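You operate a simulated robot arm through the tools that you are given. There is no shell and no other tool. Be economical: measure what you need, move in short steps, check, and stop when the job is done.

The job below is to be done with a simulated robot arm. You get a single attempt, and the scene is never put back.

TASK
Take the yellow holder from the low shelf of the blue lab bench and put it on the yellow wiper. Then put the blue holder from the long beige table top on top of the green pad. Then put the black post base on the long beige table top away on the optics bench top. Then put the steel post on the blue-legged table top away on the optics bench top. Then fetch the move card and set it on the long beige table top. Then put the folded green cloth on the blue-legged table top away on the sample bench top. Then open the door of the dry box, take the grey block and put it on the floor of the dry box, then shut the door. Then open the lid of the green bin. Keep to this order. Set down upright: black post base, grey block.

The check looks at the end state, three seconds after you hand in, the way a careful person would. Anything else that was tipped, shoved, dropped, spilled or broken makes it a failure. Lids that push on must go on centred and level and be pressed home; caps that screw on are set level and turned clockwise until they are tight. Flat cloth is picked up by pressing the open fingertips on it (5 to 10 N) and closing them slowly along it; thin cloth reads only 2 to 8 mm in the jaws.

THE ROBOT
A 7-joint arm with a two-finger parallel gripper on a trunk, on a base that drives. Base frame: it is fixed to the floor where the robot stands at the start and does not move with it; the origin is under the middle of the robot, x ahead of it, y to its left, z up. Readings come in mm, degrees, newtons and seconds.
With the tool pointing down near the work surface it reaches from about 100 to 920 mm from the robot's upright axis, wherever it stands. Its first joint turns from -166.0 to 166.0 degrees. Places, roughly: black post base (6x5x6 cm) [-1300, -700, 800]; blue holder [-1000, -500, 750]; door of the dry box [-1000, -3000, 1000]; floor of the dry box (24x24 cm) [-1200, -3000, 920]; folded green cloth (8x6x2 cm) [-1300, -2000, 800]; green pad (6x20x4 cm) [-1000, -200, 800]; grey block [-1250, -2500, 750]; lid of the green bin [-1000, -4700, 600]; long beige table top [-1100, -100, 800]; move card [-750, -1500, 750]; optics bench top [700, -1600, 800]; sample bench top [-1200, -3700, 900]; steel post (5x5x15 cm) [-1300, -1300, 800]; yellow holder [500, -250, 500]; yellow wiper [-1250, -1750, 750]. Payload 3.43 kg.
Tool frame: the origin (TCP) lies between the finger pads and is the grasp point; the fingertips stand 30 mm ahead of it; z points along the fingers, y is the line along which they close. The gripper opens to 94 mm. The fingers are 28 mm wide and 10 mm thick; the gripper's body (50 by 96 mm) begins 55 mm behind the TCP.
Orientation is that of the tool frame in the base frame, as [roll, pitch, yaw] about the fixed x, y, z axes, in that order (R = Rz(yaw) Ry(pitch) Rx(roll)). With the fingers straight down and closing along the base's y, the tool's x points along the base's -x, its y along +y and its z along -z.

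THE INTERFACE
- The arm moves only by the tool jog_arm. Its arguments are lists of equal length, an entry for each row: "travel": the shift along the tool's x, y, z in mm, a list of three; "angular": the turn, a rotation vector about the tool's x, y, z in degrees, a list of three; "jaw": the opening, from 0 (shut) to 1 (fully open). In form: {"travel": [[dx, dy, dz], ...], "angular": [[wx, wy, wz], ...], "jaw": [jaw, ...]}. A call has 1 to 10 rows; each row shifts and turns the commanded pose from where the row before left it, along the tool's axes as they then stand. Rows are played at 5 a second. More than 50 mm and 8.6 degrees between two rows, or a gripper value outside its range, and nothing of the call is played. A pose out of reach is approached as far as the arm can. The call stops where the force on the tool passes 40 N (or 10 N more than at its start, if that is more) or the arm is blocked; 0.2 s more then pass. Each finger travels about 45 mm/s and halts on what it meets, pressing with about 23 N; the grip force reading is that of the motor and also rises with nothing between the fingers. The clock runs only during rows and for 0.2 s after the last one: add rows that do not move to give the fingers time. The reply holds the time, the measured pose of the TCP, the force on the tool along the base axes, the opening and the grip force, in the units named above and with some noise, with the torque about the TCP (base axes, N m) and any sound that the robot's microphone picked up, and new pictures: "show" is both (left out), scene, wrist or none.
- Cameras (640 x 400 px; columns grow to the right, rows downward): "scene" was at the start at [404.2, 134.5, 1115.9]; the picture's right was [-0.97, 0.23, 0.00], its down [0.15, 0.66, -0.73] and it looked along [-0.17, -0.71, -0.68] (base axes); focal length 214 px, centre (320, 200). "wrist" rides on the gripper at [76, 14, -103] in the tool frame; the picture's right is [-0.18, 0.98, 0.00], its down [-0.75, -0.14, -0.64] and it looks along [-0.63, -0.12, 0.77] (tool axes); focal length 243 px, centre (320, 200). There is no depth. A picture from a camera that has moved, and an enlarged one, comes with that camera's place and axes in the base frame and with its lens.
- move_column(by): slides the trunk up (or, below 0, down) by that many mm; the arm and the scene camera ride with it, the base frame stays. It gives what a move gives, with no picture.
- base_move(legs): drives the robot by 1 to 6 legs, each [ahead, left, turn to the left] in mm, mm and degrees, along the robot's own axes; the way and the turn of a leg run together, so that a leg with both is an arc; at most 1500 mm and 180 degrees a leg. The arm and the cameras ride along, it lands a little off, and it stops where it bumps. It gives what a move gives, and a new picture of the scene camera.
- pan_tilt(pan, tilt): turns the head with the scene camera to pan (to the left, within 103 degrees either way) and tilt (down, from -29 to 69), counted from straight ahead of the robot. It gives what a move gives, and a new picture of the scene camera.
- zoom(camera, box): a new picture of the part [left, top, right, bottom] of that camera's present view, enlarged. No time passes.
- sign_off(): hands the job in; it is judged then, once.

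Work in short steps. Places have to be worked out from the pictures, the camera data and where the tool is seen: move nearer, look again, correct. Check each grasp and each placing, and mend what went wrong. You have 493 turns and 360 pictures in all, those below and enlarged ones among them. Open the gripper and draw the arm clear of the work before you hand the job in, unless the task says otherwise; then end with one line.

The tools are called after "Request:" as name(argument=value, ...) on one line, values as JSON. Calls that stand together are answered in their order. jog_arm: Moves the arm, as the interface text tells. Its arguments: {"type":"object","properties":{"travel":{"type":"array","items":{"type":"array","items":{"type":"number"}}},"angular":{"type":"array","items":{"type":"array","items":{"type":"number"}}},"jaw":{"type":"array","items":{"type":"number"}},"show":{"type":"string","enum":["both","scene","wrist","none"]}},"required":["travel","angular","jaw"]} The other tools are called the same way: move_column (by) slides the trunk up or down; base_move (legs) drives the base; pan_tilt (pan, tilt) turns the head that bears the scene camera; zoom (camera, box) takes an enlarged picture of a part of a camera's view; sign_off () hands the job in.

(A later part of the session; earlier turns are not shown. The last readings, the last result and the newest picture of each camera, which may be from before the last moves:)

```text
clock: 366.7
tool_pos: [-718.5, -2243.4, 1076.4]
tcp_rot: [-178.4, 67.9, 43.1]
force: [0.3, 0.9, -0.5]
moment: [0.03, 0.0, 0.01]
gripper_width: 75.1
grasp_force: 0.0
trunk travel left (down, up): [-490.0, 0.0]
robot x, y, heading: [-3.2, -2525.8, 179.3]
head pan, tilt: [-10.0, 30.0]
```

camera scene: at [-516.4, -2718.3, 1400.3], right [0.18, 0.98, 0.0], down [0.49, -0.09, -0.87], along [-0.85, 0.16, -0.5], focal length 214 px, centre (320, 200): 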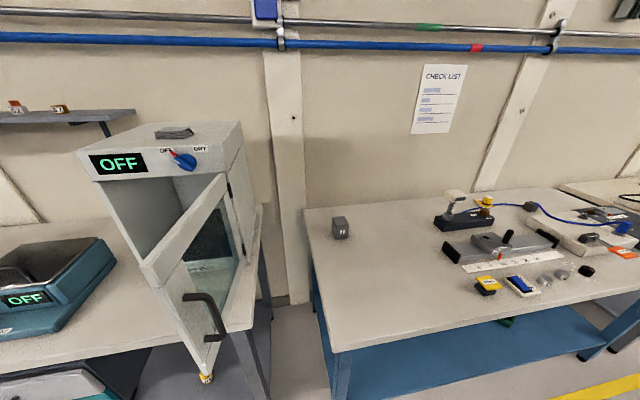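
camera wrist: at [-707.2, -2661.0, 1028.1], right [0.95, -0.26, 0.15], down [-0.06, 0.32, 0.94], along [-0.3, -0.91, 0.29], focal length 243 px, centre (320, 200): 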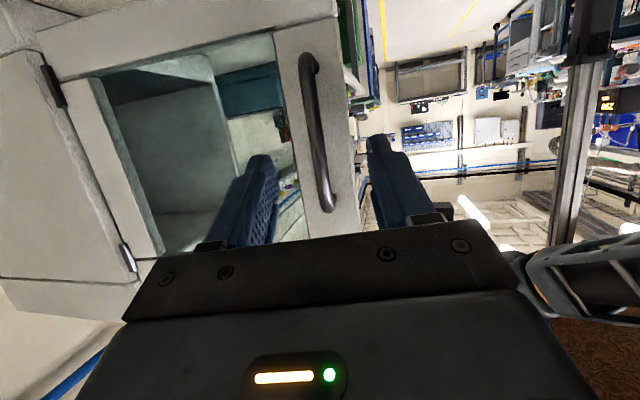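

Request:
jog_arm(travel=[[0, 0, 0], [0, 0, 0], [0, 0, 0], [0, 0, 0], [0, 0, 0], [0, 0, 0]], angular=[[6.6, 0, 2.7], [6.6, 0, 2.7], [6.6, 0, 2.7], [6.6, 0, 2.7], [6.6, 0, 2.7], [6.6, 0, 2.7]], jaw=[0.8, 0.8, 0.8, 0.8, 0.8, 0.8], show="wrist")

```text
clock: 368.1
tool_pos: [-718.3, -2241.6, 1075.1]
tcp_rot: [-179.4, 68.2, -0.7]
force: [0.2, 0.7, -0.8]
moment: [0.04, -0.02, 0.03]
gripper_width: 75.4
grasp_force: 0.0
trunk travel left (down, up): [-490.0, 0.0]
robot x, y, heading: [-5.4, -2522.9, 179.1]
head pan, tilt: [-10.0, 30.0]
camera wrist: at [-595.3, -2258.6, 1041.7], right [-0.09, -0.98, 0.17], down [0.32, 0.13, 0.94], along [-0.94, 0.14, 0.3], focal length 243 px, centre (320, 200)
```

wrist: 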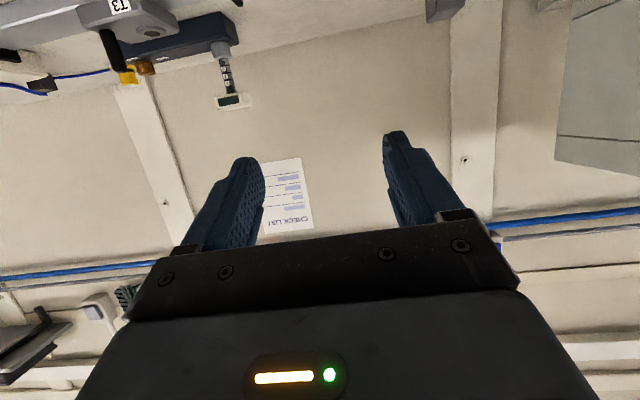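

Set pitch to ~50° (so the camera clears the table) and bring the tool in front of the robot.

Request:
jog_arm(travel=[[0, 40, 0], [0, 42, 0], [0, 42, 0], [0, 42, 0], [0, 42, 0], [0, 42, 0], [0, 40, 0]], angular=[[0, 6, 0], [0, 6, 0], [0, 6, 0], [0, 0, 0], [0, 0, 0], [0, 0, 0], [0, 0, 0]], jaw=[0.9, 0.9, 0.9, 0.9, 0.9, 0.9, 0.9], show="none")

Request:
base_move(legs=[[330, 20, 0.5]])

Request:
pan_tilt(pan=0, tilt=45)

```text
clock: 369.7
tool_pos: [-724.5, -2531.3, 1072.9]
tcp_rot: [-179.5, 50.1, -0.9]
force: [0.6, 0.0, -0.4]
moment: [0.0, -0.02, -0.01]
gripper_width: 84.8
grasp_force: 0.1
trunk travel left (down, up): [-490.0, 0.0]
robot x, y, heading: [-4.9, -2523.8, 179.1]
head pan, tilt: [-10.0, 30.0]
```

```text
clock: 371.8
tool_pos: [-1051.2, -2562.2, 1072.9]
tcp_rot: [-179.5, 50.3, 0.4]
force: [-0.6, 0.4, 0.1]
moment: [0.0, 0.02, 0.01]
gripper_width: 84.4
grasp_force: 0.0
trunk travel left (down, up): [-490.0, 0.0]
robot x, y, heading: [-332.7, -2543.7, -179.7]
head pan, tilt: [-10.0, 30.0]
camera scene: at [-838.9, -2745.9, 1400.3], right [0.17, 0.99, 0.0], down [0.49, -0.08, -0.87], along [-0.85, 0.15, -0.5], focal length 214 px, centre (320, 200)
```

scene: 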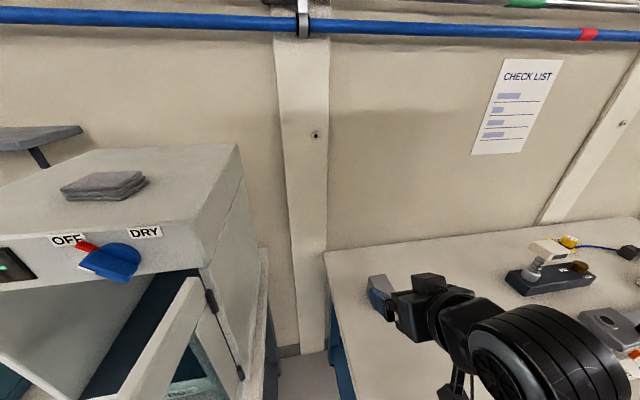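

```text
clock: 372.6
tool_pos: [-1052.2, -2562.9, 1073.2]
tcp_rot: [-179.5, 50.3, 0.3]
force: [0.6, -0.6, 0.6]
moment: [-0.01, -0.04, 0.04]
gripper_width: 84.5
grasp_force: 0.2
trunk travel left (down, up): [-490.0, 0.0]
robot x, y, heading: [-329.4, -2544.6, -179.6]
head pan, tilt: [0.0, 45.0]
camera scene: at [-831.1, -2761.6, 1377.8], right [0.0, 1.0, 0.0], down [0.71, 0.0, -0.71], along [-0.71, 0.0, -0.71], focal length 214 px, centre (320, 200)
```

scene: 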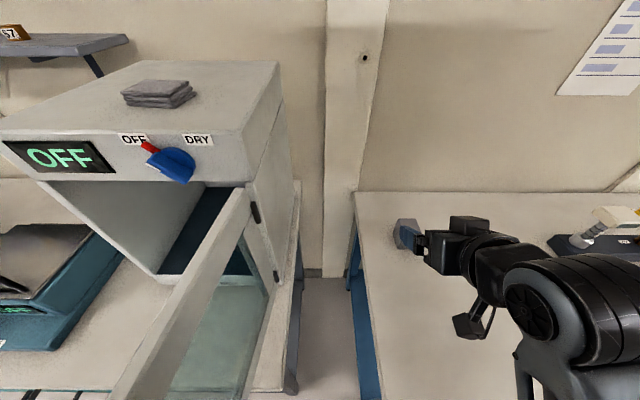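

Request:
jog_arm(travel=[[14, 0, 37], [14, 0, 37], [14, 0, 37], [14, 0, 37], [0, 0, 0]], angular=[[0, 0, 0], [0, 0, 0], [0, 0, 0], [0, 0, 0], [0, 0, 0]], jaw=[1, 1, 1, 1, 1], show="wrist")

```text
clock: 373.8
tool_pos: [-1129.0, -2561.4, 935.2]
tcp_rot: [-179.5, 50.4, 0.3]
force: [-0.3, -0.1, -0.9]
moment: [-0.04, -0.03, -0.02]
gripper_width: 93.8
grasp_force: 0.1
trunk travel left (down, up): [-490.0, 0.0]
robot x, y, heading: [-329.6, -2545.6, -180.0]
head pan, tilt: [0.0, 45.0]
camera wrist: at [-1002.3, -2575.8, 941.5], right [-0.12, -0.98, 0.14], down [0.01, 0.14, 0.99], along [-0.99, 0.12, 0.0], focal length 243 px, centre (320, 200)
```

wrist: 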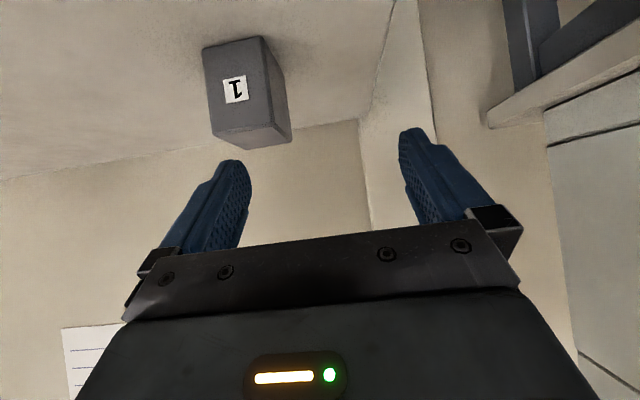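

Block found more precisely: centre ≈(-1222,-2498), 51 mm wide, ~72 mm tall. Correct laterally and yaw, then approach diagonally.

Request:
jog_arm(travel=[[0, -32, 0], [0, -31, 0], [4, 0, 33], [4, 0, 33], [0, 0, 0]], angular=[[2.85, 0, 2.36], [0, 0, 0], [0, 0, 0], [0, 0, 0], [0, 0, 0]], jaw=[1, 1, 1, 1, 1], show="wrist")

```text
clock: 375.0
tool_pos: [-1169.9, -2495.8, 888.0]
tcp_rot: [-179.5, 50.4, -3.5]
force: [-0.3, -0.2, 0.1]
moment: [0.05, -0.05, -0.02]
gripper_width: 93.9
grasp_force: 0.1
trunk travel left (down, up): [-490.0, 0.0]
robot x, y, heading: [-325.1, -2544.0, -179.8]
head pan, tilt: [0.0, 45.0]
camera wrist: at [-1044.6, -2518.9, 895.5], right [-0.18, -0.97, 0.14], down [0.02, 0.13, 0.99], along [-0.98, 0.18, 0.0], focal length 243 px, centre (320, 200)
```

wrist: 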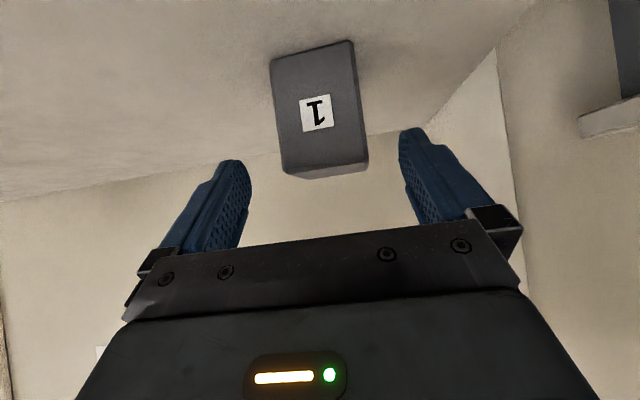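

Request:
jog_arm(travel=[[1.8, 1.7, 24], [1.8, 1.7, 24], [1.8, 1.7, 22], [0, 0, 0]], angular=[[0, 0, 0], [0, 0, 0], [0, 0, 0], [0, 0, 0]], jaw=[1, 1, 1, 1], show="wrist")

```text
clock: 376.0
tool_pos: [-1223.3, -2496.6, 840.3]
tcp_rot: [-179.6, 50.3, -3.4]
force: [0.7, -0.9, -0.6]
moment: [0.0, 0.03, 0.01]
gripper_width: 94.1
grasp_force: 0.0
trunk travel left (down, up): [-490.0, 0.0]
robot x, y, heading: [-331.4, -2545.9, -179.8]
head pan, tilt: [0.0, 45.0]
camera wrist: at [-1096.5, -2519.3, 847.3], right [-0.18, -0.97, 0.14], down [0.02, 0.13, 0.99], along [-0.98, 0.18, 0.0], focal length 243 px, centre (320, 200)
```

wrist: 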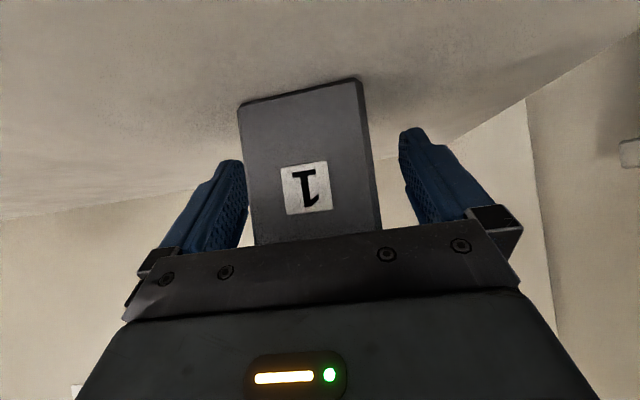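

Request:
jog_arm(travel=[[0, -6, 0], [0, 0, 0], [0, 0, 0], [0, 0, 0], [0, 0, 0], [0, 0, 0], [0, 0, 0]], angular=[[0, 0, 0], [0, 0, 0], [0, 0, 0], [0, 0, 0], [0, 0, 0], [0, 0, 0], [0, 0, 0]], jaw=[1, 1, 0.8, 0.65, 0.5, 0.4, 0.4], show="wrist")

```text
clock: 377.6
tool_pos: [-1224.3, -2492.0, 839.6]
tcp_rot: [-179.5, 50.3, -3.4]
force: [0.6, 0.2, 0.8]
moment: [-0.09, 0.08, 0.01]
gripper_width: 60.5
grasp_force: 23.5
trunk travel left (down, up): [-490.0, 0.0]
robot x, y, heading: [-329.9, -2545.2, -179.9]
head pan, tilt: [0.0, 45.0]
camera wrist: at [-1096.4, -2513.4, 846.8], right [-0.18, -0.97, 0.14], down [0.02, 0.13, 0.99], along [-0.98, 0.18, 0.0], focal length 243 px, centre (320, 200)
```

wrist: 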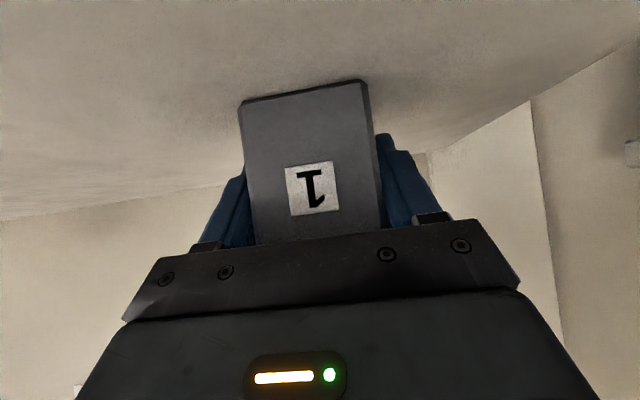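

Gripped (60.5 mm cube). Lift straight up and retract a bit.

Request:
jog_arm(travel=[[-15, 0, -13], [-23, 0, -19], [-23, 0, -19], [-23, 0, -19], [-23, 0, -19], [19, 0, -23], [19, 0, -23], [19, 0, -23], [19, 0, -23], [19, 0, -23]], angular=[[0, 0, 0], [0, 0, 0], [0, 0, 0], [0, 0, 0], [0, 0, 0], [0, 0, 0], [0, 0, 0], [0, 0, 0], [0, 0, 0], [0, 0, 0]], jaw=[0.4, 0.4, 0.4, 0.4, 0.4, 0.4, 0.4, 0.4, 0.4, 0.4], show="both")

```text
clock: 379.8
tool_pos: [-1074.7, -2502.0, 979.2]
tcp_rot: [-179.6, 50.3, -3.4]
force: [0.6, 0.3, -2.2]
moment: [-0.01, 0.0, -0.04]
gripper_width: 60.0
grasp_force: 22.6
trunk travel left (down, up): [-490.0, 0.0]
robot x, y, heading: [-330.2, -2542.6, -179.8]
head pan, tilt: [0.0, 45.0]
camera scene: at [-831.5, -2761.6, 1377.6], right [-0.01, 1.0, 0.0], down [0.71, 0.0, -0.71], along [-0.71, 0.0, -0.71], focal length 214 px, centre (320, 200)
camera wrist: at [-948.3, -2524.3, 985.3], right [-0.18, -0.97, 0.14], down [0.02, 0.13, 0.99], along [-0.98, 0.18, 0.0], focal length 243 px, centre (320, 200)
```

scene: 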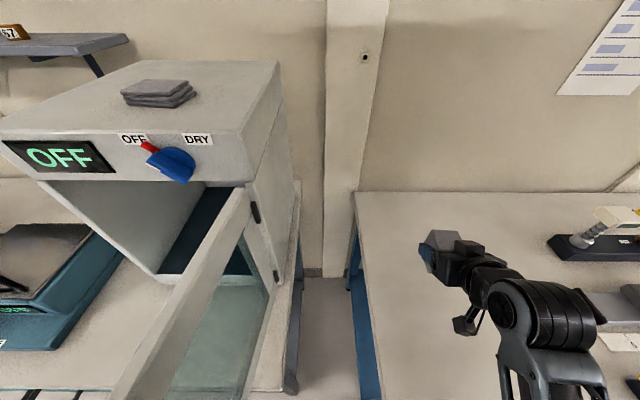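
wrist: 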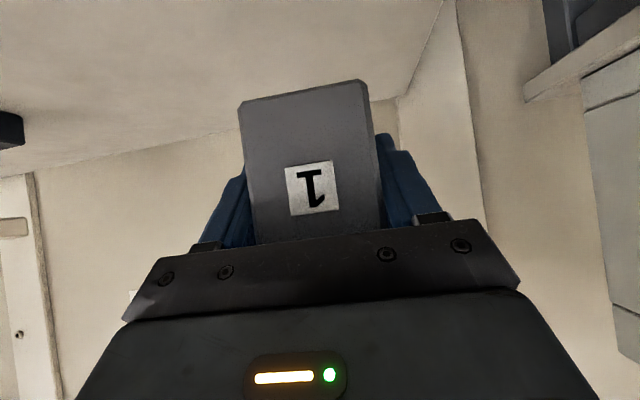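

Retract further before passing the open door's edge, then drive back and across.

Request:
jog_arm(travel=[[22, 0, -26], [22, 0, -26], [22, 0, -26], [22, 0, -26]], angular=[[0, 0, 0], [0, 0, 0], [0, 0, 0], [0, 0, 0]], jaw=[0.4, 0.4, 0.4, 0.4], show="none")

Request:
base_move(legs=[[-340, 0, 0]])

```text
clock: 380.8
tool_pos: [-938.9, -2510.0, 977.6]
tcp_rot: [-179.5, 50.3, -3.3]
force: [0.2, 1.0, -1.6]
moment: [0.01, -0.01, -0.02]
gripper_width: 60.2
grasp_force: 22.7
trunk travel left (down, up): [-490.0, 0.0]
robot x, y, heading: [-329.3, -2543.1, -179.7]
head pan, tilt: [0.0, 45.0]
```

```text
clock: 383.1
tool_pos: [-590.4, -2512.5, 977.8]
tcp_rot: [-179.5, 50.4, -2.8]
force: [0.4, -0.3, -3.1]
moment: [0.02, -0.01, -0.01]
gripper_width: 60.3
grasp_force: 22.6
trunk travel left (down, up): [-490.0, 0.0]
robot x, y, heading: [19.7, -2540.2, -179.1]
head pan, tilt: [0.0, 45.0]
camera scene: at [-480.2, -2762.2, 1377.6], right [-0.01, 1.0, 0.0], down [0.71, 0.01, -0.71], along [-0.71, -0.01, -0.71], focal length 214 px, centre (320, 200)
```

scene: 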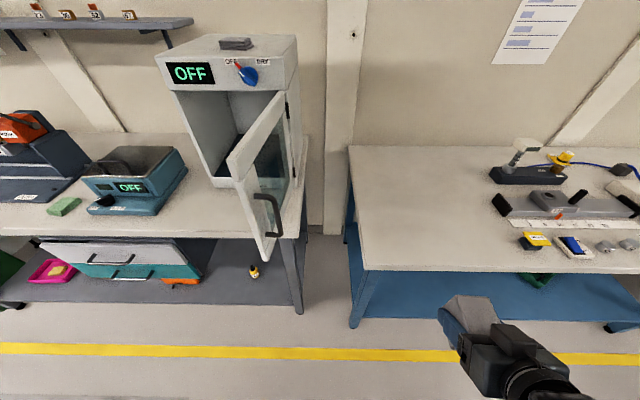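

Block clears the door edge (tip at x≈-752). Strafe left in front of the box.

Request:
base_move(legs=[[0, 500, -0.7]])

Request:
pan_tilt(pan=-10, tilt=35)

```text
clock: 385.9
tool_pos: [-587.0, -2980.8, 976.7]
tcp_rot: [-179.4, 50.2, -3.6]
force: [0.1, 0.3, -1.2]
moment: [0.01, -0.04, 0.0]
gripper_width: 60.4
grasp_force: 23.3
trunk travel left (down, up): [-490.0, 0.0]
robot x, y, heading: [20.4, -3020.5, -179.9]
head pan, tilt: [0.0, 45.0]
camera scene: at [-479.4, -3233.2, 1377.7], right [0.0, 1.0, 0.0], down [0.71, 0.0, -0.71], along [-0.71, 0.0, -0.71], focal length 214 px, centre (320, 200)
```

scene: 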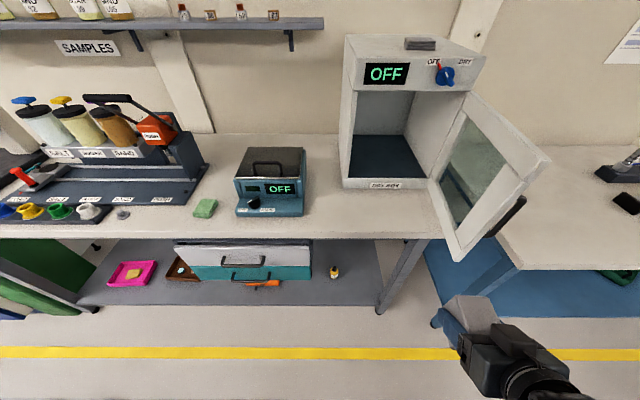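

```text
clock: 386.6
tool_pos: [-587.9, -2982.1, 976.2]
tcp_rot: [-179.4, 50.3, -3.7]
force: [-0.3, 0.0, -2.9]
moment: [-0.04, 0.0, 0.0]
gripper_width: 60.5
grasp_force: 23.3
trunk travel left (down, up): [-490.0, 0.0]
robot x, y, heading: [22.5, -3020.3, -179.7]
head pan, tilt: [-10.0, 35.0]
camera scene: at [-484.8, -3218.0, 1392.4], right [0.17, 0.99, 0.0], down [0.57, -0.1, -0.82], along [-0.81, 0.14, -0.57], focal length 214 px, centre (320, 200)
```

scene: 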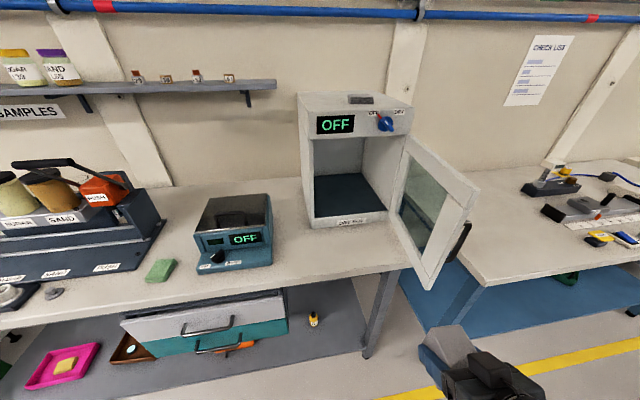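

Request:
zoom(camera="scene", box=[280, 80, 500, 300])

```text
1.82 times, centred on (390, 190) of scene
camera zoom: at [-484.8, -3218.0, 1392.4], right [0.17, 0.99, 0.0], down [0.57, -0.1, -0.82], along [-0.81, 0.14, -0.57], focal length 390 px, centre (193, 218)
```

zoom: 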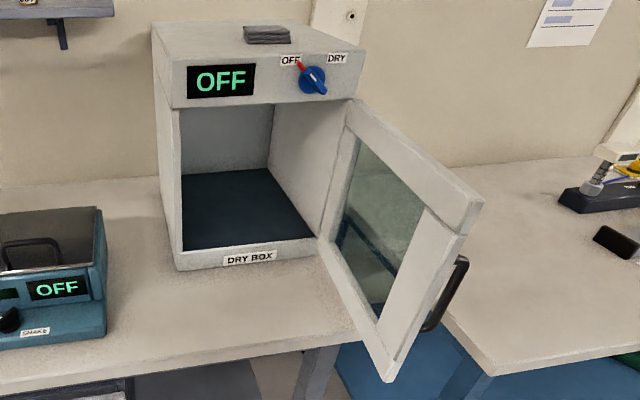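

Opening: y≈-3142…-2878, lip z≈925, floor ≈917. Raise the block a little, shift left 40 mm and drive forward.

Request:
jog_arm(travel=[[-11.5, 0, -9.6], [-6, 0, -5]], angular=[[0, 0, 0], [0, 0, 0]], jaw=[0.4, 0.4], show="none")

Request:
base_move(legs=[[0, 40, 0], [180, 0, 0]])

```text
clock: 387.2
tool_pos: [-591.6, -2981.0, 992.0]
tcp_rot: [-179.5, 50.3, -3.7]
force: [1.0, -0.5, -2.4]
moment: [-0.01, -0.04, -0.01]
gripper_width: 60.3
grasp_force: 23.4
out of reach, approached as far as the arm can: row 1, 2
trunk travel left (down, up): [-490.0, 0.0]
robot x, y, heading: [18.6, -3018.3, -180.0]
head pan, tilt: [-10.0, 35.0]
```

```text
clock: 389.2
tool_pos: [-773.7, -3016.9, 991.9]
tcp_rot: [-179.6, 50.3, -3.8]
force: [0.4, 0.6, -3.0]
moment: [-0.01, -0.04, 0.01]
gripper_width: 60.1
grasp_force: 22.9
trunk travel left (down, up): [-490.0, 0.0]
robot x, y, heading: [-159.8, -3056.9, 180.0]
head pan, tilt: [-10.0, 35.0]
camera scene: at [-666.5, -3255.1, 1392.6], right [0.18, 0.98, 0.0], down [0.56, -0.1, -0.82], along [-0.81, 0.14, -0.57], focal length 214 px, centre (320, 200)
```

scene: 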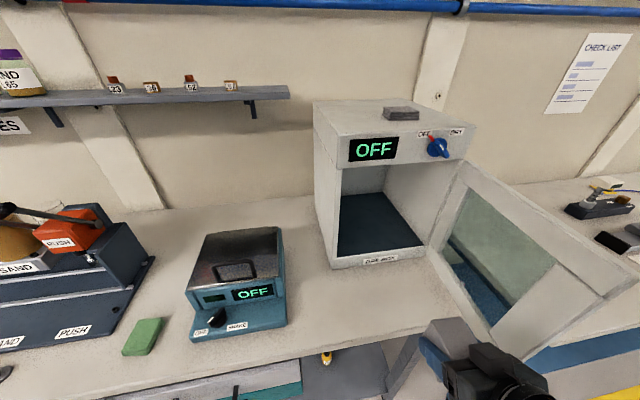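

Lip confirmed at x≈-1055, z≈921, opening centre y≈-3005. Forward another 120 mm, then look with the wrist camera.

Request:
base_move(legs=[[120, 0, 0]])

Request:
jog_arm(travel=[[-20, -2, 24], [-20, -2, 24], [0, 0, 0]], angular=[[0, 0, 0], [0, 0, 0], [0, 0, 0]], jaw=[0.4, 0.4, 0.4], show="both")

```text
clock: 390.4
tool_pos: [-889.0, -3018.2, 990.2]
tcp_rot: [-179.6, 50.2, -3.9]
force: [-0.6, -0.8, -2.8]
moment: [0.01, -0.02, 0.02]
gripper_width: 60.4
grasp_force: 23.0
trunk travel left (down, up): [-490.0, 0.0]
robot x, y, heading: [-274.7, -3056.8, 179.8]
head pan, tilt: [-10.0, 35.0]
camera scene: at [-783.3, -3254.5, 1392.6], right [0.18, 0.98, 0.0], down [0.56, -0.1, -0.82], along [-0.81, 0.14, -0.57], focal length 214 px, centre (320, 200)
```

scene: 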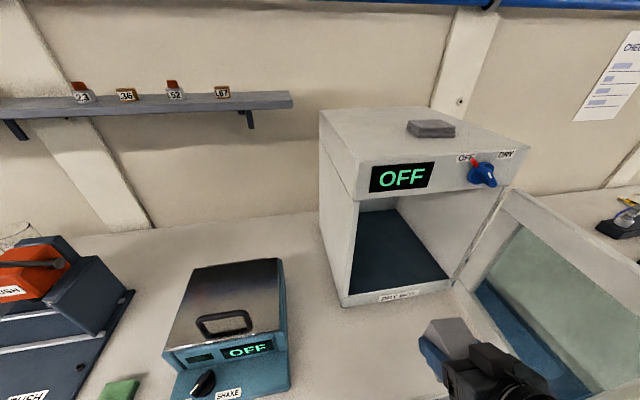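

```text
clock: 391.2
tool_pos: [-953.9, -3009.0, 991.1]
tcp_rot: [-179.4, 50.3, -3.9]
force: [-0.5, 0.4, -1.4]
moment: [0.02, -0.01, -0.02]
gripper_width: 60.3
grasp_force: 22.7
trunk travel left (down, up): [-490.0, 0.0]
robot x, y, heading: [-273.9, -3058.3, 179.5]
head pan, tilt: [-10.0, 35.0]
camera scene: at [-783.3, -3254.5, 1392.5], right [0.18, 0.98, 0.0], down [0.56, -0.1, -0.82], along [-0.81, 0.14, -0.57], focal length 214 px, centre (320, 200)
camera wrist: at [-827.7, -3032.9, 997.0], right [-0.19, -0.97, 0.14], down [0.02, 0.13, 0.99], along [-0.98, 0.19, 0.0], focal length 243 px, centre (320, 200)
```

scene: 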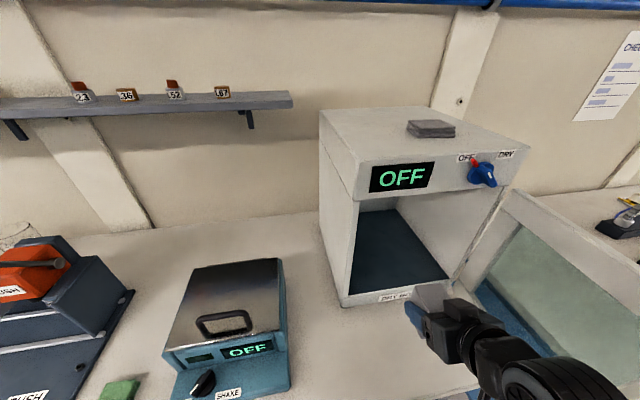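
wrist: 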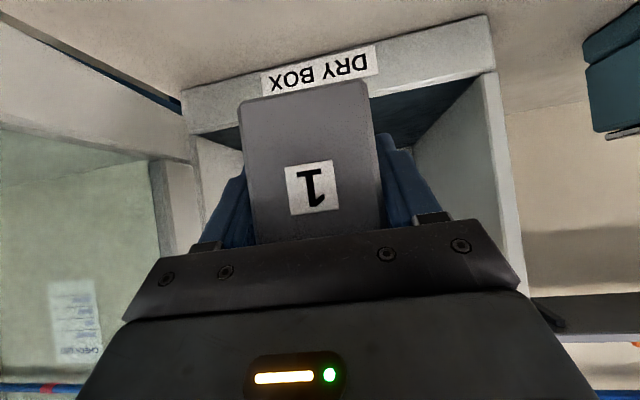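

Block is centred on the opening and ~30 mm above the lip. Insert in steps.

Request:
jog_arm(travel=[[-19.2, 1.5, 23.1], [-19.2, 1.5, 23.1], [-19.2, 1.5, 23.1], [-19.2, 1.5, 23.1], [0, 0, 0]], angular=[[0, 0, 0], [0, 0, 0], [0, 0, 0], [0, 0, 0], [0, 0, 0]], jaw=[0.4, 0.4, 0.4, 0.4, 0.4], show="both")

```text
clock: 392.4
tool_pos: [-1069.8, -3005.9, 989.7]
tcp_rot: [-179.5, 50.3, -3.8]
force: [-0.4, -0.5, -1.9]
moment: [-0.01, -0.02, 0.0]
gripper_width: 60.4
grasp_force: 22.9
trunk travel left (down, up): [-490.0, 0.0]
robot x, y, heading: [-277.9, -3054.7, 179.8]
head pan, tilt: [-10.0, 35.0]
camera scene: at [-783.4, -3254.5, 1392.5], right [0.18, 0.98, 0.0], down [0.56, -0.1, -0.82], along [-0.81, 0.14, -0.57], focal length 214 px, centre (320, 200)
camera wrist: at [-943.6, -3029.4, 996.0], right [-0.19, -0.97, 0.14], down [0.02, 0.13, 0.99], along [-0.98, 0.19, 0.0], focal length 243 px, centre (320, 200)
```

scene: 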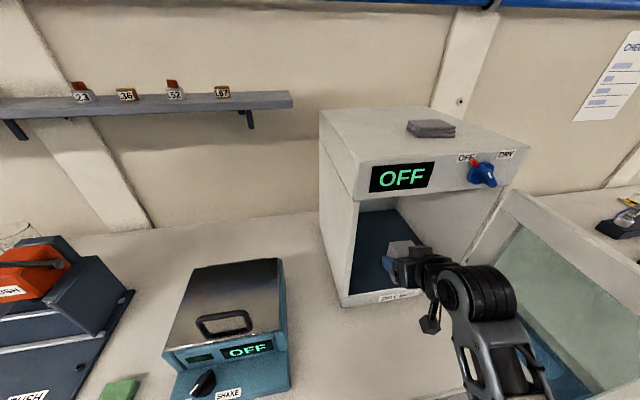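
wrist: 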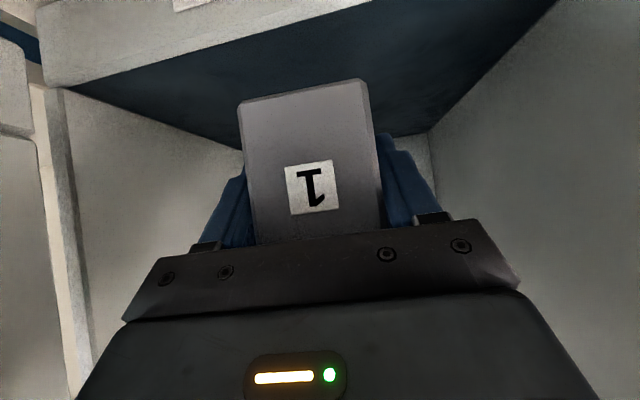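

Request:
jog_arm(travel=[[-19.2, 1.5, 23.1], [-19.2, 1.5, 23.1], [-19.2, 1.5, 23.1], [0, 0, 0]], angular=[[0, 0, 0], [0, 0, 0], [0, 0, 0], [0, 0, 0]], jaw=[0.4, 0.4, 0.4, 0.4], show="both")

```text
clock: 393.4
tool_pos: [-1163.8, -3001.3, 991.7]
tcp_rot: [-179.5, 50.2, -4.0]
force: [-0.2, -0.6, -3.0]
moment: [0.0, 0.02, -0.01]
gripper_width: 60.3
grasp_force: 23.1
trunk travel left (down, up): [-490.0, 0.0]
robot x, y, heading: [-277.9, -3056.9, 179.5]
head pan, tilt: [-10.0, 35.0]
camera scene: at [-783.4, -3254.5, 1392.5], right [0.18, 0.98, 0.0], down [0.56, -0.1, -0.82], along [-0.81, 0.14, -0.57], focal length 214 px, centre (320, 200)
camera wrist: at [-1037.3, -3026.2, 998.7], right [-0.19, -0.97, 0.14], down [0.02, 0.13, 0.99], along [-0.98, 0.19, 0.0], focal length 243 px, centre (320, 200)
```

scene: 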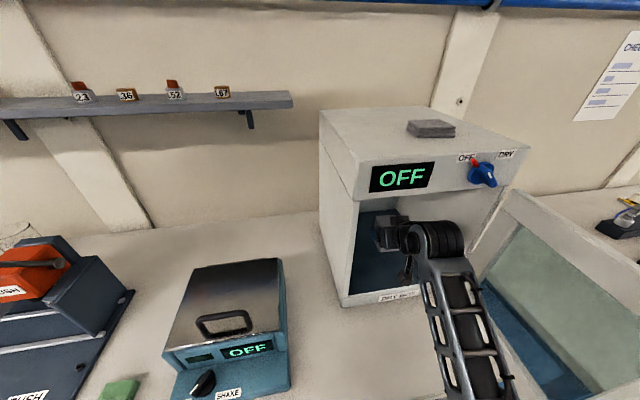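
wrist: 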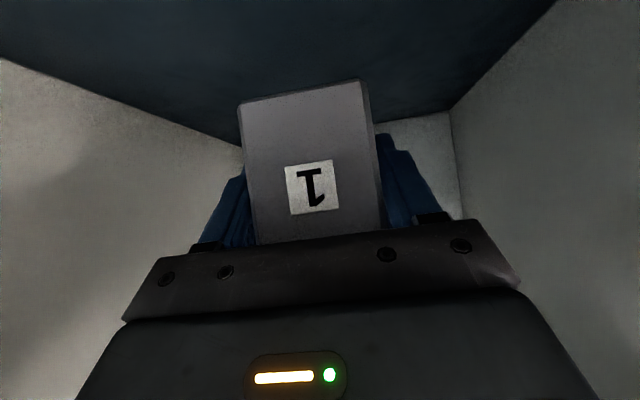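

Request:
jog_arm(travel=[[-16, 1, 19.2], [9.2, 0, 7.7], [9.2, 0, 7.7], [0, 0, 0]], angular=[[0, 0, 0], [0, 0, 0], [0, 0, 0], [0, 0, 0]], jaw=[0.4, 0.4, 0.4, 0.4], show="wrist")

Request:
jog_arm(travel=[[2.3, 0, 1.9], [0, 0, 0]], angular=[[0, 0, 0], [0, 0, 0]], jaw=[0.4, 0.4], show="none")

```text
clock: 394.4
tool_pos: [-1188.6, -3000.7, 967.8]
tcp_rot: [-179.5, 50.3, -3.8]
force: [0.3, -0.4, -3.4]
moment: [-0.01, 0.01, 0.01]
gripper_width: 60.3
grasp_force: 22.7
trunk travel left (down, up): [-490.0, 0.0]
robot x, y, heading: [-273.8, -3057.0, 179.6]
head pan, tilt: [-10.0, 35.0]
camera wrist: at [-1062.0, -3025.2, 974.6], right [-0.19, -0.97, 0.14], down [0.02, 0.13, 0.99], along [-0.98, 0.19, 0.0], focal length 243 px, centre (320, 200)
```

wrist: 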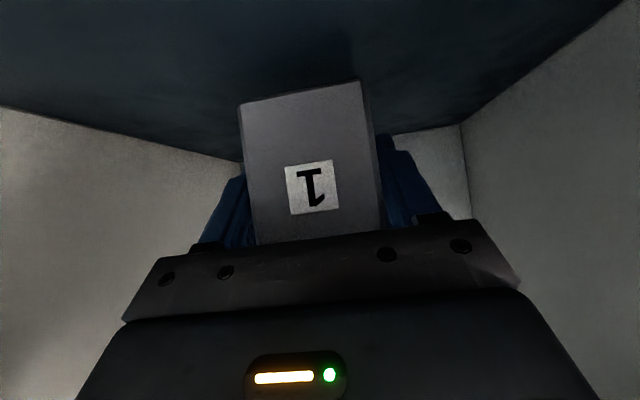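

```text
clock: 395.0
tool_pos: [-1188.2, -3002.2, 964.6]
tcp_rot: [-179.5, 50.3, -3.8]
force: [1.1, 0.0, -2.7]
moment: [0.02, -0.03, 0.02]
gripper_width: 60.4
grasp_force: 23.1
trunk travel left (down, up): [-490.0, 0.0]
robot x, y, heading: [-275.0, -3053.4, 179.9]
head pan, tilt: [-10.0, 35.0]
```

Request:
jog_arm(travel=[[2.3, 0, 1.9], [2.3, 0, 1.9], [0, 0, 0]], angular=[[0, 0, 0], [0, 0, 0], [0, 0, 0]], jaw=[0.4, 0.4, 0.4], show="none")

```text
clock: 395.8
tool_pos: [-1188.1, -3000.7, 958.4]
tcp_rot: [-179.5, 50.3, -3.9]
force: [-0.9, -0.2, -2.3]
moment: [-0.01, 0.01, -0.01]
gripper_width: 60.5
grasp_force: 23.3
trunk travel left (down, up): [-490.0, 0.0]
robot x, y, heading: [-274.8, -3061.4, 179.7]
head pan, tilt: [-10.0, 35.0]
```

Request:
jog_arm(travel=[[2.3, 0, 1.9], [0, 0, 0]], angular=[[0, 0, 0], [0, 0, 0]], jaw=[0.4, 0.4], show="none")

Request:
jog_arm(travel=[[1.9, 0, 1.6], [0, 0, 0]], angular=[[0, 0, 0], [0, 0, 0]], jaw=[0.4, 0.4], show="wrist")

```text
clock: 396.4
tool_pos: [-1187.6, -3002.1, 955.5]
tcp_rot: [-179.5, 50.4, -3.8]
force: [-0.2, -0.5, -2.8]
moment: [0.01, 0.01, -0.01]
gripper_width: 60.3
grasp_force: 22.8
trunk travel left (down, up): [-490.0, 0.0]
robot x, y, heading: [-270.4, -3054.7, 179.8]
head pan, tilt: [-10.0, 35.0]
```

```text
clock: 397.0
tool_pos: [-1188.7, -3002.9, 953.4]
tcp_rot: [-179.5, 50.3, -3.9]
force: [-0.7, 0.5, -2.4]
moment: [0.01, 0.0, -0.03]
gripper_width: 60.4
grasp_force: 23.0
trunk travel left (down, up): [-490.0, 0.0]
robot x, y, heading: [-272.8, -3055.9, 180.0]
head pan, tilt: [-10.0, 35.0]
camera wrist: at [-1062.1, -3026.1, 960.4], right [-0.19, -0.97, 0.14], down [0.02, 0.13, 0.99], along [-0.98, 0.19, 0.0], focal length 243 px, centre (320, 200)
```

wrist: 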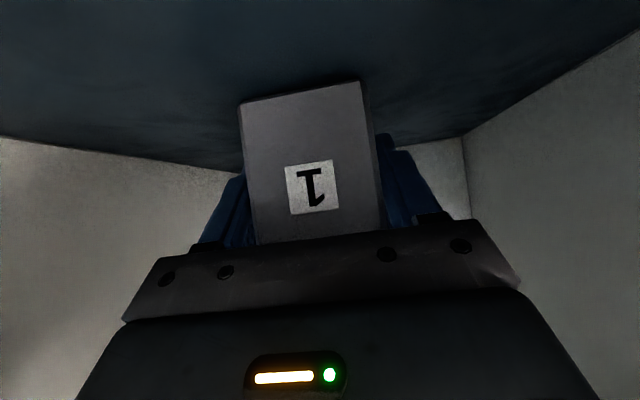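

Request:
jog_arm(travel=[[2.3, 0, 1.9], [0, 0, 0]], angular=[[0, 0, 0], [0, 0, 0]], jaw=[0.4, 0.4], show="none")

Request:
jog_arm(travel=[[1.9, 0, 1.6], [0, 0, 0]], angular=[[0, 0, 0], [0, 0, 0]], jaw=[0.4, 0.4], show="none")

Request:
jog_arm(travel=[[1.5, 0, 1.3], [0, 0, 0]], angular=[[0, 0, 0], [0, 0, 0]], jaw=[0.4, 0.4], show="none")

```text
clock: 397.6
tool_pos: [-1188.2, -3002.1, 950.1]
tcp_rot: [-179.5, 50.4, -4.0]
force: [0.5, 0.7, 1.9]
moment: [-0.09, 0.1, 0.02]
gripper_width: 60.7
grasp_force: 22.8
trunk travel left (down, up): [-490.0, 0.0]
robot x, y, heading: [-276.7, -3058.2, 179.7]
head pan, tilt: [-10.0, 35.0]
```

```text
clock: 398.2
tool_pos: [-1187.9, -3002.1, 951.0]
tcp_rot: [-179.5, 50.6, -3.9]
force: [1.0, 1.9, 20.1]
moment: [-0.48, -0.57, 0.08]
gripper_width: 60.1
grasp_force: 22.7
trunk travel left (down, up): [-490.0, 0.0]
robot x, y, heading: [-275.0, -3062.8, 179.7]
head pan, tilt: [-10.0, 35.0]
```

```text
clock: 398.8
tool_pos: [-1188.3, -3002.4, 948.0]
tcp_rot: [-179.5, 50.5, -4.0]
force: [-4.3, -0.4, 24.0]
moment: [-0.51, -0.3, -0.22]
gripper_width: 60.6
grasp_force: 22.9
trunk travel left (down, up): [-490.0, 0.0]
robot x, y, heading: [-276.1, -3056.6, 179.8]
head pan, tilt: [-10.0, 35.0]
```

Contact with the floor. Ease up 2.5 mm and open gradually.

Request:
jog_arm(travel=[[-1.9, 0, -1.6], [0, 0, 0], [0, 0, 0], [0, 0, 0], [0, 0, 0], [0, 0, 0]], angular=[[0, 0, 0], [0, 0, 0], [0, 0, 0], [0, 0, 0], [0, 0, 0], [0, 0, 0]], jaw=[0.4, 0.62, 0.7, 0.8, 0.9, 0.9], show="wrist")

```text
clock: 400.2
tool_pos: [-1187.0, -3001.6, 948.0]
tcp_rot: [-179.5, 50.3, -3.9]
force: [-0.4, 0.9, 0.5]
moment: [0.01, 0.0, 0.01]
gripper_width: 84.8
grasp_force: 0.2
trunk travel left (down, up): [-490.0, 0.0]
robot x, y, heading: [-274.3, -3058.5, 179.8]
head pan, tilt: [-10.0, 35.0]
camera wrist: at [-1061.6, -3025.2, 954.2], right [-0.19, -0.97, 0.14], down [0.02, 0.13, 0.99], along [-0.98, 0.19, 0.0], focal length 243 px, centre (320, 200)
```

wrist: 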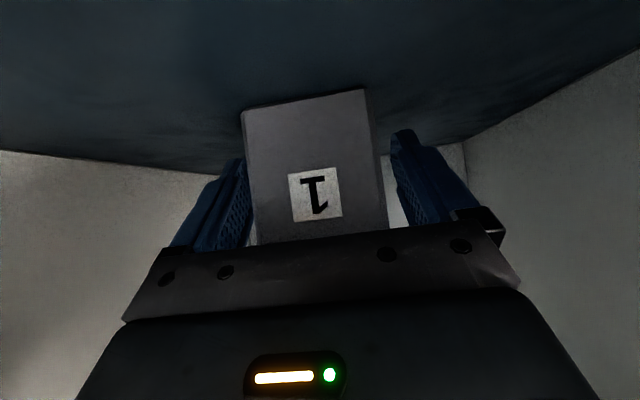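

Released; the block stands upright inside. Withdraw along the tool axis, then straight out.

Request:
jog_arm(travel=[[0, 0, -20], [0, 0, -25], [10, 0, -28], [19.2, 0, -23.1], [19.2, 0, -23.1], [19.2, 0, -23.1], [19.2, 0, -23.1], [19.2, 0, -23.1], [19.2, 0, -23.1]], angular=[[0, 0, 0], [0, 0, 0], [0, 0, 0], [0, 0, 0], [0, 0, 0], [0, 0, 0], [0, 0, 0], [0, 0, 0], [0, 0, 0]], jaw=[0.9, 0.9, 0.9, 0.9, 0.9, 0.9, 0.9, 0.9, 0.9], show="both")

```text
clock: 402.2
tool_pos: [-944.1, -3020.1, 986.6]
tcp_rot: [-179.5, 50.2, -3.9]
force: [0.1, -0.1, 0.6]
moment: [0.0, 0.0, -0.01]
gripper_width: 84.7
grasp_force: 0.0
trunk travel left (down, up): [-490.0, 0.0]
robot x, y, heading: [-275.0, -3057.6, 179.7]
head pan, tilt: [-10.0, 35.0]
camera scene: at [-783.7, -3254.5, 1392.4], right [0.18, 0.98, 0.0], down [0.56, -0.1, -0.82], along [-0.81, 0.14, -0.57], focal length 214 px, centre (320, 200)
camera wrist: at [-818.6, -3044.0, 994.0], right [-0.19, -0.97, 0.14], down [0.02, 0.13, 0.99], along [-0.98, 0.19, 0.0], focal length 243 px, centre (320, 200)
```

scene: 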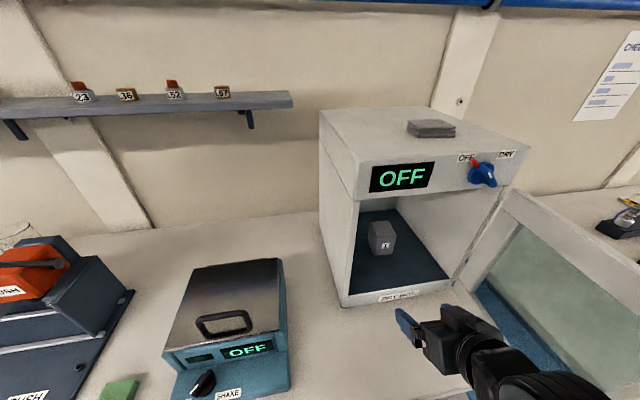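
wrist: 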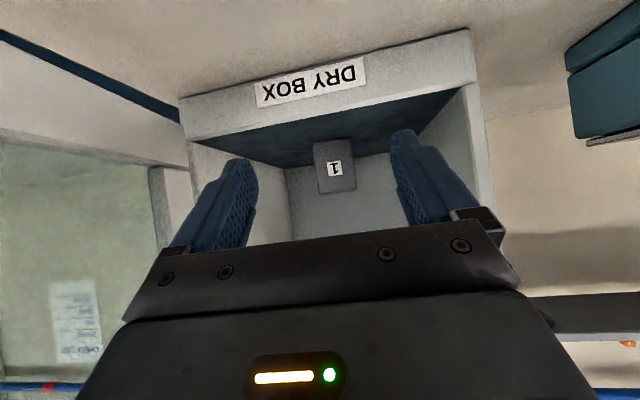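

The block is in the box. To shut the door I'll push its outer face from the +y side: back off and go round the door's edge.

Request:
base_move(legs=[[-290, 0, 0], [0, -420, 0]])

Request:
jog_arm(travel=[[0, 0, 0], [0, 0, 0], [0, 0, 0], [0, 0, 0], [0, 0, 0], [0, 0, 0]], angular=[[-5.4, 0, -4.5], [-5.4, 0, -4.5], [-5.4, 0, -4.5], [-5.4, 0, -4.5], [-5.4, 0, -4.5], [-5.4, 0, -4.5]], jaw=[0.7, 0.4, 0.1, 0, 0, 0], show="none")

```text
clock: 406.5
tool_pos: [-642.6, -2582.1, 988.0]
tcp_rot: [-179.6, 50.3, -4.9]
force: [0.6, 0.2, 0.7]
moment: [-0.02, 0.0, -0.03]
gripper_width: 84.7
grasp_force: 0.0
trunk travel left (down, up): [-490.0, 0.0]
robot x, y, heading: [28.3, -2629.6, 178.9]
head pan, tilt: [-10.0, 35.0]
camera scene: at [-485.2, -2819.3, 1392.5], right [0.2, 0.98, 0.0], down [0.56, -0.11, -0.82], along [-0.8, 0.16, -0.57], focal length 214 px, centre (320, 200)
```

scene: 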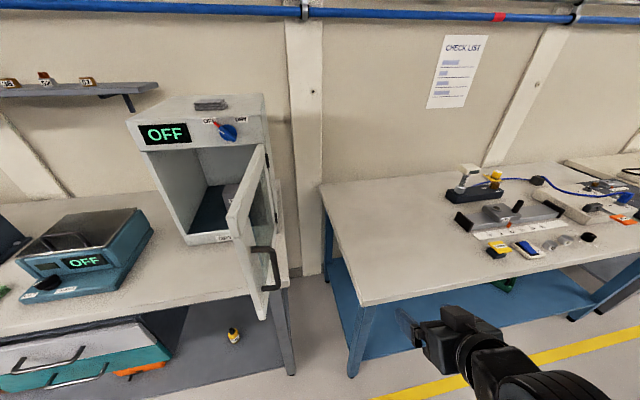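

```text
clock: 407.9
tool_pos: [-642.4, -2582.5, 987.3]
tcp_rot: [-179.6, 50.0, 37.1]
force: [0.0, 0.4, 0.2]
moment: [0.0, -0.01, 0.02]
gripper_width: 0.0
grasp_force: 22.7
trunk travel left (down, up): [-490.0, 0.0]
robot x, y, heading: [24.0, -2634.6, 178.7]
head pan, tilt: [-10.0, 35.0]
```

Request:
base_move(legs=[[150, 140, 0]])

Request:
jog_arm(travel=[[0, 0, 0]], angular=[[0, 0, 0]], jaw=[0], show="wrist")

```text
clock: 409.5
tool_pos: [-800.6, -2728.3, 988.5]
tcp_rot: [-179.6, 49.9, 37.7]
force: [-0.2, 0.5, 0.6]
moment: [-0.01, 0.0, 0.02]
gripper_width: 0.3
grasp_force: 22.8
trunk travel left (down, up): [-490.0, 0.0]
robot x, y, heading: [-127.9, -2768.1, 179.2]
head pan, tilt: [-10.0, 35.0]
camera scene: at [-639.0, -2963.5, 1392.6], right [0.18, 0.98, 0.0], down [0.56, -0.11, -0.82], along [-0.81, 0.15, -0.57], focal length 214 px, centre (320, 200)
```

scene: 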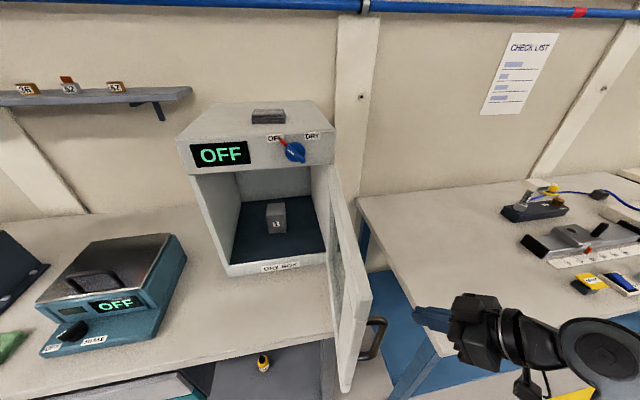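

```text
clock: 409.9
tool_pos: [-799.8, -2728.5, 987.9]
tcp_rot: [-179.6, 50.0, 37.8]
force: [-1.0, 0.5, -0.5]
moment: [0.02, 0.02, 0.0]
gripper_width: 0.4
grasp_force: 22.5
trunk travel left (down, up): [-490.0, 0.0]
robot x, y, heading: [-129.3, -2772.8, 179.4]
head pan, tilt: [-10.0, 35.0]
camera wrist: at [-689.6, -2662.5, 995.0], right [0.5, -0.85, 0.14], down [-0.08, 0.11, 0.99], along [-0.86, -0.51, -0.01], focal length 243 px, centre (320, 200)
```

wrist: 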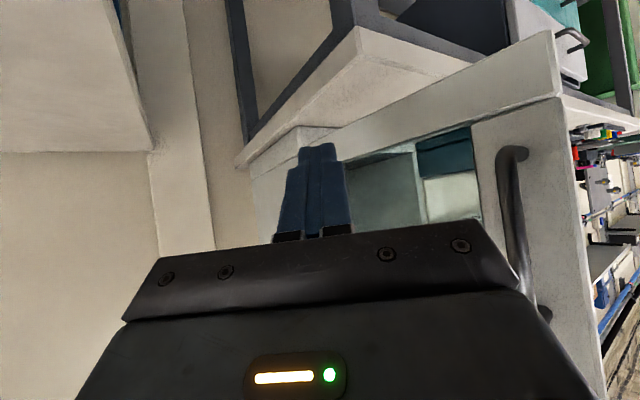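

Fingers closed and pointed at the door's outer face. Move to just before contact (TCP ≈(-821,-2828)).

Request:
jog_arm(travel=[[-16.7, 22, 19.9], [-16.7, 22, 19.9], [-16.7, 22, 19.9], [0, 0, 0]], angular=[[0, 0, 0], [0, 0, 0], [0, 0, 0], [0, 0, 0]], jaw=[0, 0, 0, 0], show="both")

```text
clock: 410.9
tool_pos: [-822.7, -2830.1, 987.6]
tcp_rot: [-179.5, 50.0, 37.7]
force: [0.4, 0.6, -0.2]
moment: [-0.02, 0.0, 0.03]
gripper_width: 0.1
grasp_force: 22.7
trunk travel left (down, up): [-490.0, 0.0]
robot x, y, heading: [-127.6, -2767.2, 179.5]
head pan, tilt: [-10.0, 35.0]
camera scene: at [-639.1, -2963.5, 1392.5], right [0.18, 0.98, 0.0], down [0.56, -0.11, -0.82], along [-0.81, 0.15, -0.57], focal length 214 px, centre (320, 200)
camera wrist: at [-712.6, -2762.3, 994.7], right [0.5, -0.85, 0.14], down [-0.08, 0.11, 0.99], along [-0.86, -0.51, -0.01], focal length 243 px, centre (320, 200)
```

scene: 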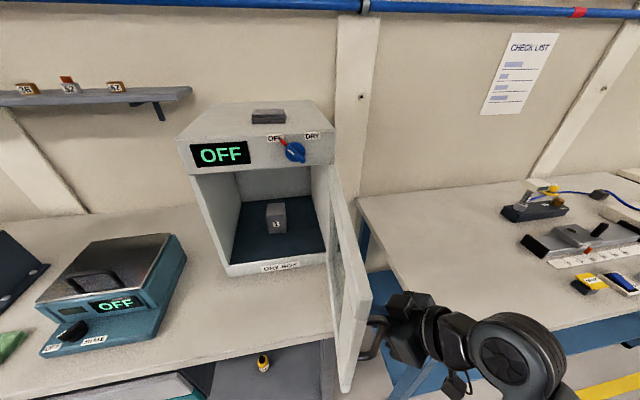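
wrist: 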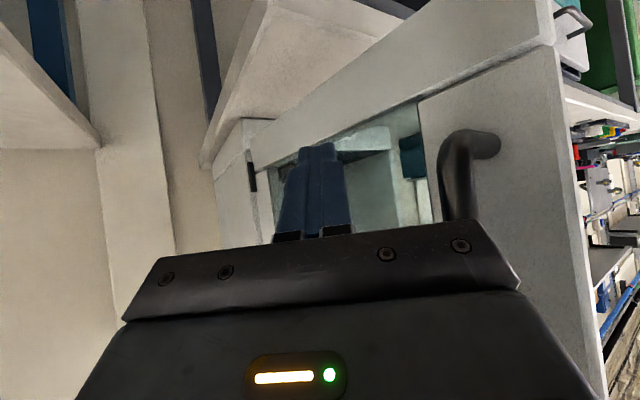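

Push gently in −y.

Request:
jog_arm(travel=[[-5.9, 11.9, 7], [-5.9, 11.9, 7], [-5.9, 11.9, 7], [-5.9, 11.9, 7]], angular=[[0, 0, 0], [0, 0, 0], [0, 0, 0], [0, 0, 0]], jaw=[0, 0, 0, 0], show="both")

```text
clock: 411.9
tool_pos: [-821.9, -2888.3, 986.7]
tcp_rot: [-179.6, 50.1, 37.8]
force: [-0.1, -0.1, -0.4]
moment: [-0.01, 0.03, -0.02]
gripper_width: 0.1
grasp_force: 22.5
trunk travel left (down, up): [-490.0, 0.0]
robot x, y, heading: [-130.2, -2775.2, 179.5]
head pan, tilt: [-10.0, 35.0]
camera scene: at [-639.1, -2963.4, 1392.5], right [0.18, 0.98, 0.0], down [0.56, -0.11, -0.82], along [-0.81, 0.15, -0.57], focal length 214 px, centre (320, 200)
camera wrist: at [-712.2, -2822.5, 994.5], right [0.5, -0.85, 0.14], down [-0.08, 0.11, 0.99], along [-0.86, -0.51, -0.01], focal length 243 px, centre (320, 200)
```

scene: 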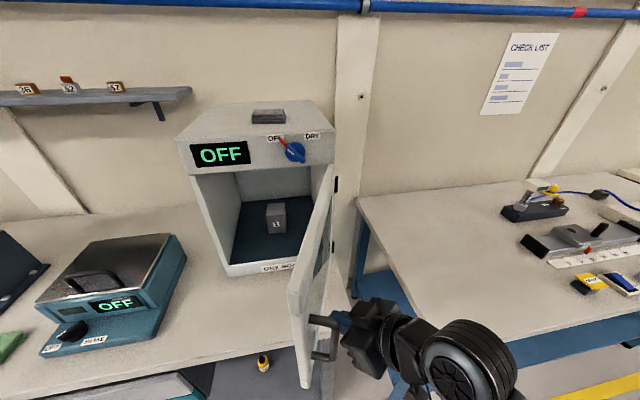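
wrist: 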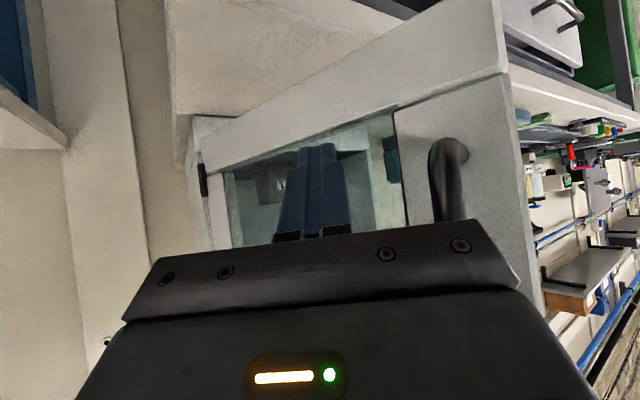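

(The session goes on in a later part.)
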